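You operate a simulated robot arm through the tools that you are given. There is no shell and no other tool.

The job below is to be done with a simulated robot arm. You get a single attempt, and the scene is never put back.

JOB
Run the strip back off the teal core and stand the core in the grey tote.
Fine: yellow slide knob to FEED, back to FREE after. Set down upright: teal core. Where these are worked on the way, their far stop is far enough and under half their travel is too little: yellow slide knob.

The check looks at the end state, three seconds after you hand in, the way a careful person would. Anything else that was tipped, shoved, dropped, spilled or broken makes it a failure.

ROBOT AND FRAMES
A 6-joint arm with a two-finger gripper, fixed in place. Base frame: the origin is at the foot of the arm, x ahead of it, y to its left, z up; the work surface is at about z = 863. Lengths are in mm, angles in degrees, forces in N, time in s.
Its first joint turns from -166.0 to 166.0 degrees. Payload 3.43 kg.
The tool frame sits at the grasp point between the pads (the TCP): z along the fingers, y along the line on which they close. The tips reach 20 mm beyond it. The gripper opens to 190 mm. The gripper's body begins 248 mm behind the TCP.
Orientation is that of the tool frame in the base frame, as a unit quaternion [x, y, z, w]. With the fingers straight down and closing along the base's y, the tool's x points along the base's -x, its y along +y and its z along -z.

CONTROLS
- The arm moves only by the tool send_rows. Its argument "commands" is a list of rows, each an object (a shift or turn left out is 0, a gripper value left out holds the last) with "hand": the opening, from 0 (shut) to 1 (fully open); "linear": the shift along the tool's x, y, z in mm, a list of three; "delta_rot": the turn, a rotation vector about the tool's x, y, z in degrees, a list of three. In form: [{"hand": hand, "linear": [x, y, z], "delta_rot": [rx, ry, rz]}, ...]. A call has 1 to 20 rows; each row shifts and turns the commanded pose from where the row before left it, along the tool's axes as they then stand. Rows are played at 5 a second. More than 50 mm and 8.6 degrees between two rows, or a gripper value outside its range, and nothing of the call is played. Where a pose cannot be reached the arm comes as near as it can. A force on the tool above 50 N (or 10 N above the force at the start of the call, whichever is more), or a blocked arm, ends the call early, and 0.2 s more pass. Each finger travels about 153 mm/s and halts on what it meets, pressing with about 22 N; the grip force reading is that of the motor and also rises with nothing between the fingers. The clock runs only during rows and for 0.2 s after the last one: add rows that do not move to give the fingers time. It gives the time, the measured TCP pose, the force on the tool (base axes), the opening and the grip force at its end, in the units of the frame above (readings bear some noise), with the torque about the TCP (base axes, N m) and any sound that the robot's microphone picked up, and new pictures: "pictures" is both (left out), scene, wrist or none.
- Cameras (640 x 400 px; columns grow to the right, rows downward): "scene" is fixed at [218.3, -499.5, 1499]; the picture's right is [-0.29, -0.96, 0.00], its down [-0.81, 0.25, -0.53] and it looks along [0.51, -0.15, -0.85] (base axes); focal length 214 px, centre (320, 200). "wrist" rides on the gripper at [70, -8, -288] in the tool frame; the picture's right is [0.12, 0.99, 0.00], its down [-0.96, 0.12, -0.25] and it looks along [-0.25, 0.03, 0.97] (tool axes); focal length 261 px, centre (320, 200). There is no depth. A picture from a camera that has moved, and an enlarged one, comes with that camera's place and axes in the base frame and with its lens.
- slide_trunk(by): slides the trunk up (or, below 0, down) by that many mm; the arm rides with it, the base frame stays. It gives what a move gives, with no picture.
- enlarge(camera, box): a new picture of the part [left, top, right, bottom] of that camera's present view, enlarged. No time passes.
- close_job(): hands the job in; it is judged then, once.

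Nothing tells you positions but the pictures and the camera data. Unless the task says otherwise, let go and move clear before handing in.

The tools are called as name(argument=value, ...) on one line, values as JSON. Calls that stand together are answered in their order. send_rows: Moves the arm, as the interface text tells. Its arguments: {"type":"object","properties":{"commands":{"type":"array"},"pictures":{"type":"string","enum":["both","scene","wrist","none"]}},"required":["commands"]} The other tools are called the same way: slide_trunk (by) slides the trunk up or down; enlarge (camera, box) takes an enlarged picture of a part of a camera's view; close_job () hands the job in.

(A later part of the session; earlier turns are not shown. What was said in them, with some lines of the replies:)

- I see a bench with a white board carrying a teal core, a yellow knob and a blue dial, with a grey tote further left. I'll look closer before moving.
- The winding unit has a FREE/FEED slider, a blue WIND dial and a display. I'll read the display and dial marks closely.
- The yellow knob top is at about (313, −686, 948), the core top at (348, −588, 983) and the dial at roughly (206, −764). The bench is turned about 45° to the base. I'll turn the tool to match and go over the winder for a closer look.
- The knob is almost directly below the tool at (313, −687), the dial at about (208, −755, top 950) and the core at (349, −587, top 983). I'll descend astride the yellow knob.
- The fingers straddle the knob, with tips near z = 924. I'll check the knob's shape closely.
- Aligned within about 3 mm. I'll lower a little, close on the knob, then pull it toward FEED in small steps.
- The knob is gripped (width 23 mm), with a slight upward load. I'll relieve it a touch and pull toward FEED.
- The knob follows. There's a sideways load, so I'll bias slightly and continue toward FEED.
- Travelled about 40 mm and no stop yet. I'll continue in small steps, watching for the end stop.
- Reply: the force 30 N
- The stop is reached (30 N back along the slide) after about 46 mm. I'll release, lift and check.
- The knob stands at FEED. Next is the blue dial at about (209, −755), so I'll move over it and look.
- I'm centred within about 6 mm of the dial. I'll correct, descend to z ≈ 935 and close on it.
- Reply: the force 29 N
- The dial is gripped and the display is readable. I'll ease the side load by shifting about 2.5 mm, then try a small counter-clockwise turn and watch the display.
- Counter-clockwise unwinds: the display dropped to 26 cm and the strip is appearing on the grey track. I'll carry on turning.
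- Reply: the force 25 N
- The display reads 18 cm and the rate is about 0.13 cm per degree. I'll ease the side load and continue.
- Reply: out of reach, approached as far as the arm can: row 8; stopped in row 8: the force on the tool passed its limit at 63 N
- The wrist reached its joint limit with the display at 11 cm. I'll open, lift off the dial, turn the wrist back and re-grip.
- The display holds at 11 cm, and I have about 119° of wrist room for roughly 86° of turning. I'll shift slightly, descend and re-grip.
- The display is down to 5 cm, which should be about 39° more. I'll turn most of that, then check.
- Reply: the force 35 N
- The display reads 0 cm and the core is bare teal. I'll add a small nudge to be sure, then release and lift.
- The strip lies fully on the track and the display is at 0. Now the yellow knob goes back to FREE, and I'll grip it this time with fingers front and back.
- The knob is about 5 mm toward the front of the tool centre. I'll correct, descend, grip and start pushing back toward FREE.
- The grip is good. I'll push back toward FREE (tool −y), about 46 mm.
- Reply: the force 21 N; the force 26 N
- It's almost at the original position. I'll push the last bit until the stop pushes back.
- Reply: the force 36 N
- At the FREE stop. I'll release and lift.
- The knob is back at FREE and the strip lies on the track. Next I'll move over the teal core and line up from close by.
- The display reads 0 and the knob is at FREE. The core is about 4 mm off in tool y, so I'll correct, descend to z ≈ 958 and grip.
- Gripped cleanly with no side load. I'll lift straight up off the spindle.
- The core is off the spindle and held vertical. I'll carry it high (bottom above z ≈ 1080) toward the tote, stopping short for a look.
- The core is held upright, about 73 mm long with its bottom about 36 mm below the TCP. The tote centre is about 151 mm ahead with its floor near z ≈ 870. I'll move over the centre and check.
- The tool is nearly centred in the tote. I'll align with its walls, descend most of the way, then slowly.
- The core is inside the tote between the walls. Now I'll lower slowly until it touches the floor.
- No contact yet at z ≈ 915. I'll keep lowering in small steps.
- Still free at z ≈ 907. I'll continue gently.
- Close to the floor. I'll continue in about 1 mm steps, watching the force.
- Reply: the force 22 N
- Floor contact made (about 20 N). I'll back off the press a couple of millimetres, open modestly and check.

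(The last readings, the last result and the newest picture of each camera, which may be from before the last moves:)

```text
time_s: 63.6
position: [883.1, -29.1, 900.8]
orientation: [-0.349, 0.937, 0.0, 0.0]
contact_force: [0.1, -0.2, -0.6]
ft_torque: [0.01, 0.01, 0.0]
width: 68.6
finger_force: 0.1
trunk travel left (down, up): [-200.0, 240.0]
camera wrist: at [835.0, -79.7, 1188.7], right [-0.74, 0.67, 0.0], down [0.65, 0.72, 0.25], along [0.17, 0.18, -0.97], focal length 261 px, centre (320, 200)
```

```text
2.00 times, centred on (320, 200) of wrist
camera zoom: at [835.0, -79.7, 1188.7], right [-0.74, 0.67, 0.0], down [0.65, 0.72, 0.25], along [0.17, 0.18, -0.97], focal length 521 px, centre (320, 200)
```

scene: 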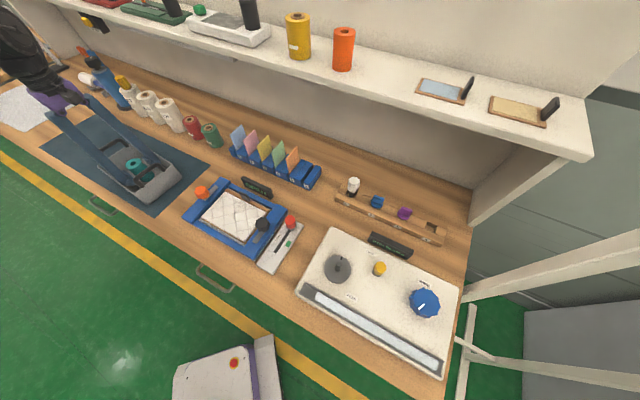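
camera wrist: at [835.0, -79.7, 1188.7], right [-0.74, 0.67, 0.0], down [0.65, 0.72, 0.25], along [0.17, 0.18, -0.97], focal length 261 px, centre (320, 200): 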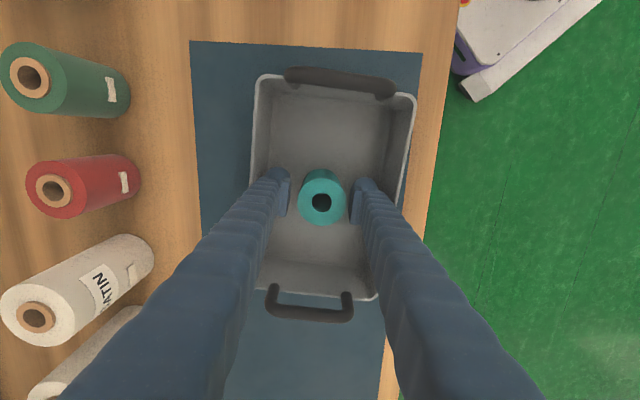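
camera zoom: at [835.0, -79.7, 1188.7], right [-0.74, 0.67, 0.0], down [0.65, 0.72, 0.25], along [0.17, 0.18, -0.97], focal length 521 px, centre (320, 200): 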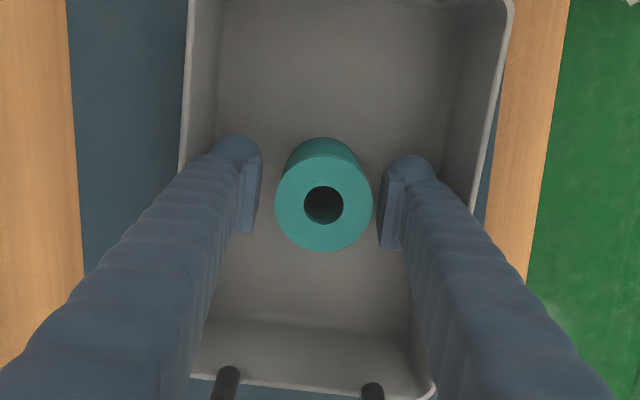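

The core stands free and upright in the tote. I'll raise the hand straight up and check again.

send_rows(commands=[{"linear": [0, 0, -10]}, {"linear": [0, 0, -20]}, {"linear": [0, 0, -35]}, {"linear": [0, 0, -45]}, {"linear": [0, 0, -45]}, {"linear": [0, 0, -45]}, {"linear": [0, 0, -45]}, {}, {}])

enlarge(camera="scene", box=[80, 100, 200, 220])

enlarge(camera="wrist", box=[220, 100, 420, 300])

enlarge(camera="scene", box=[280, 210, 480, 390])

```text
time_s: 65.6
position: [884.2, -27.6, 1145.4]
orientation: [-0.349, 0.937, 0.0, 0.0]
contact_force: [-0.5, 1.0, -0.5]
ft_torque: [0.0, 0.03, -0.02]
width: 68.5
finger_force: 0.2
trunk travel left (down, up): [-200.0, 240.0]
camera wrist: at [835.6, -79.8, 1433.6], right [-0.74, 0.67, 0.0], down [0.65, 0.72, 0.25], along [0.17, 0.18, -0.97], focal length 261 px, centre (320, 200)
```

scene: 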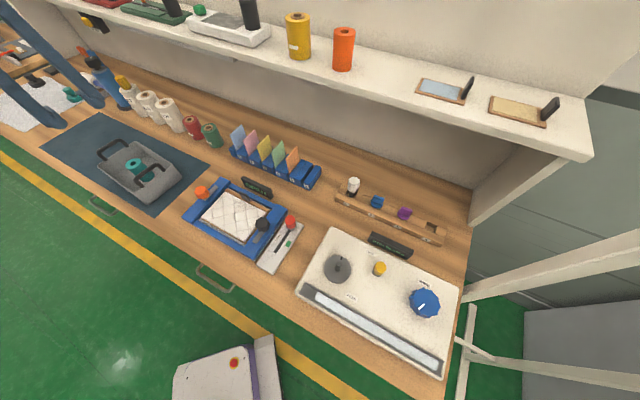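
wrist: 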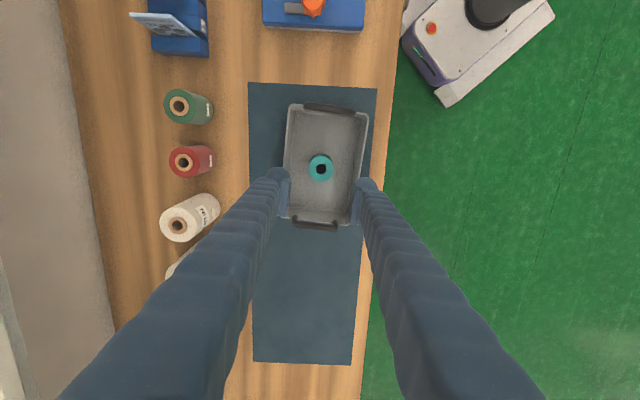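

```text
3.33 times, centred on (140, 160) of scene
camera zoom: at [218.3, -499.5, 1499.0], right [-0.29, -0.96, 0.0], down [-0.81, 0.25, -0.53], along [0.51, -0.15, -0.85], focal length 715 px, centre (920, 333)
```

zoom: 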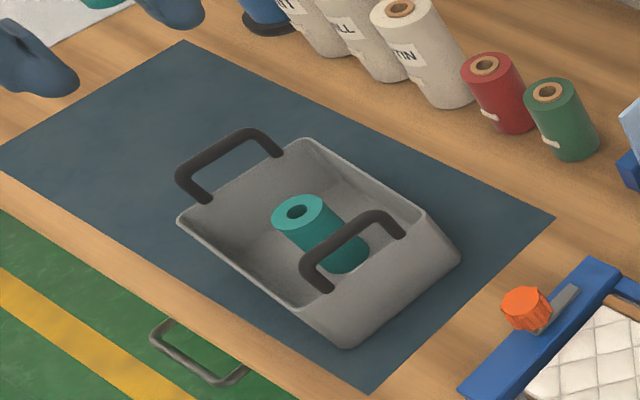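

```text
2.00 times, centred on (320, 200) of wrist
camera zoom: at [835.6, -79.8, 1433.6], right [-0.74, 0.67, 0.0], down [0.65, 0.72, 0.25], along [0.17, 0.18, -0.97], focal length 521 px, centre (320, 200)
```

zoom: 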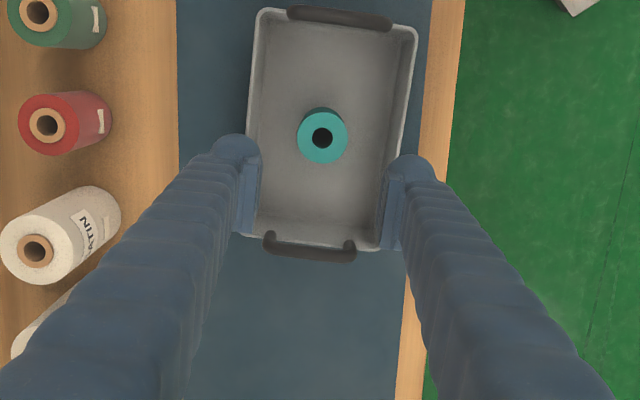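

```text
2.22 times, centred on (380, 300) of scene
camera zoom: at [218.3, -499.5, 1499.0], right [-0.29, -0.96, 0.0], down [-0.81, 0.25, -0.53], along [0.51, -0.15, -0.85], focal length 477 px, centre (187, -22)
```

zoom: 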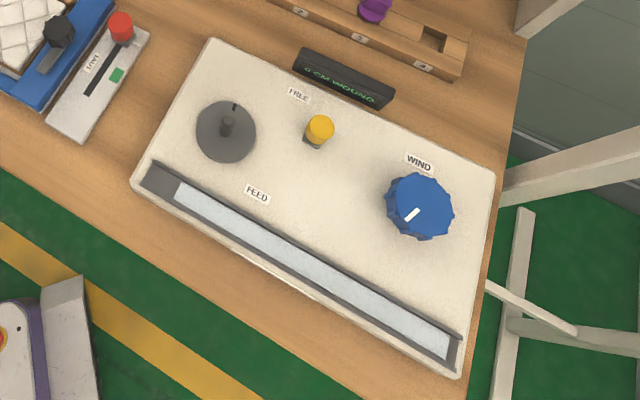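

The core stands upright in the tote, and the strip is fully back on the track with the display at 0. The knob is at FREE, nothing else has moved and the hand is clear, so I'm handing in.

close_job()

```text
The job is handed in.
```

The job is done and handed in. The strip is fully off the teal core, and the core is standing upright in the grey tote.

- **Strip:** I ran it back with the blue dial, turning counter-clockwise. The display went from 30 cm wound to 0, and the strip now lies along the grey track.
- **Yellow slide knob:** I moved it to its FEED stop (about 46 mm) before unwinding. Afterwards I pushed it back against the FREE stop, to where it started.
- **Teal core:** I lifted it straight off the spindle and set it down near the middle of the tote. It stayed upright when I let go.

The last pictures showed nothing else tipped or shifted, and the hand was open and well above the tote when I handed in. No verdict came back with the hand-in.
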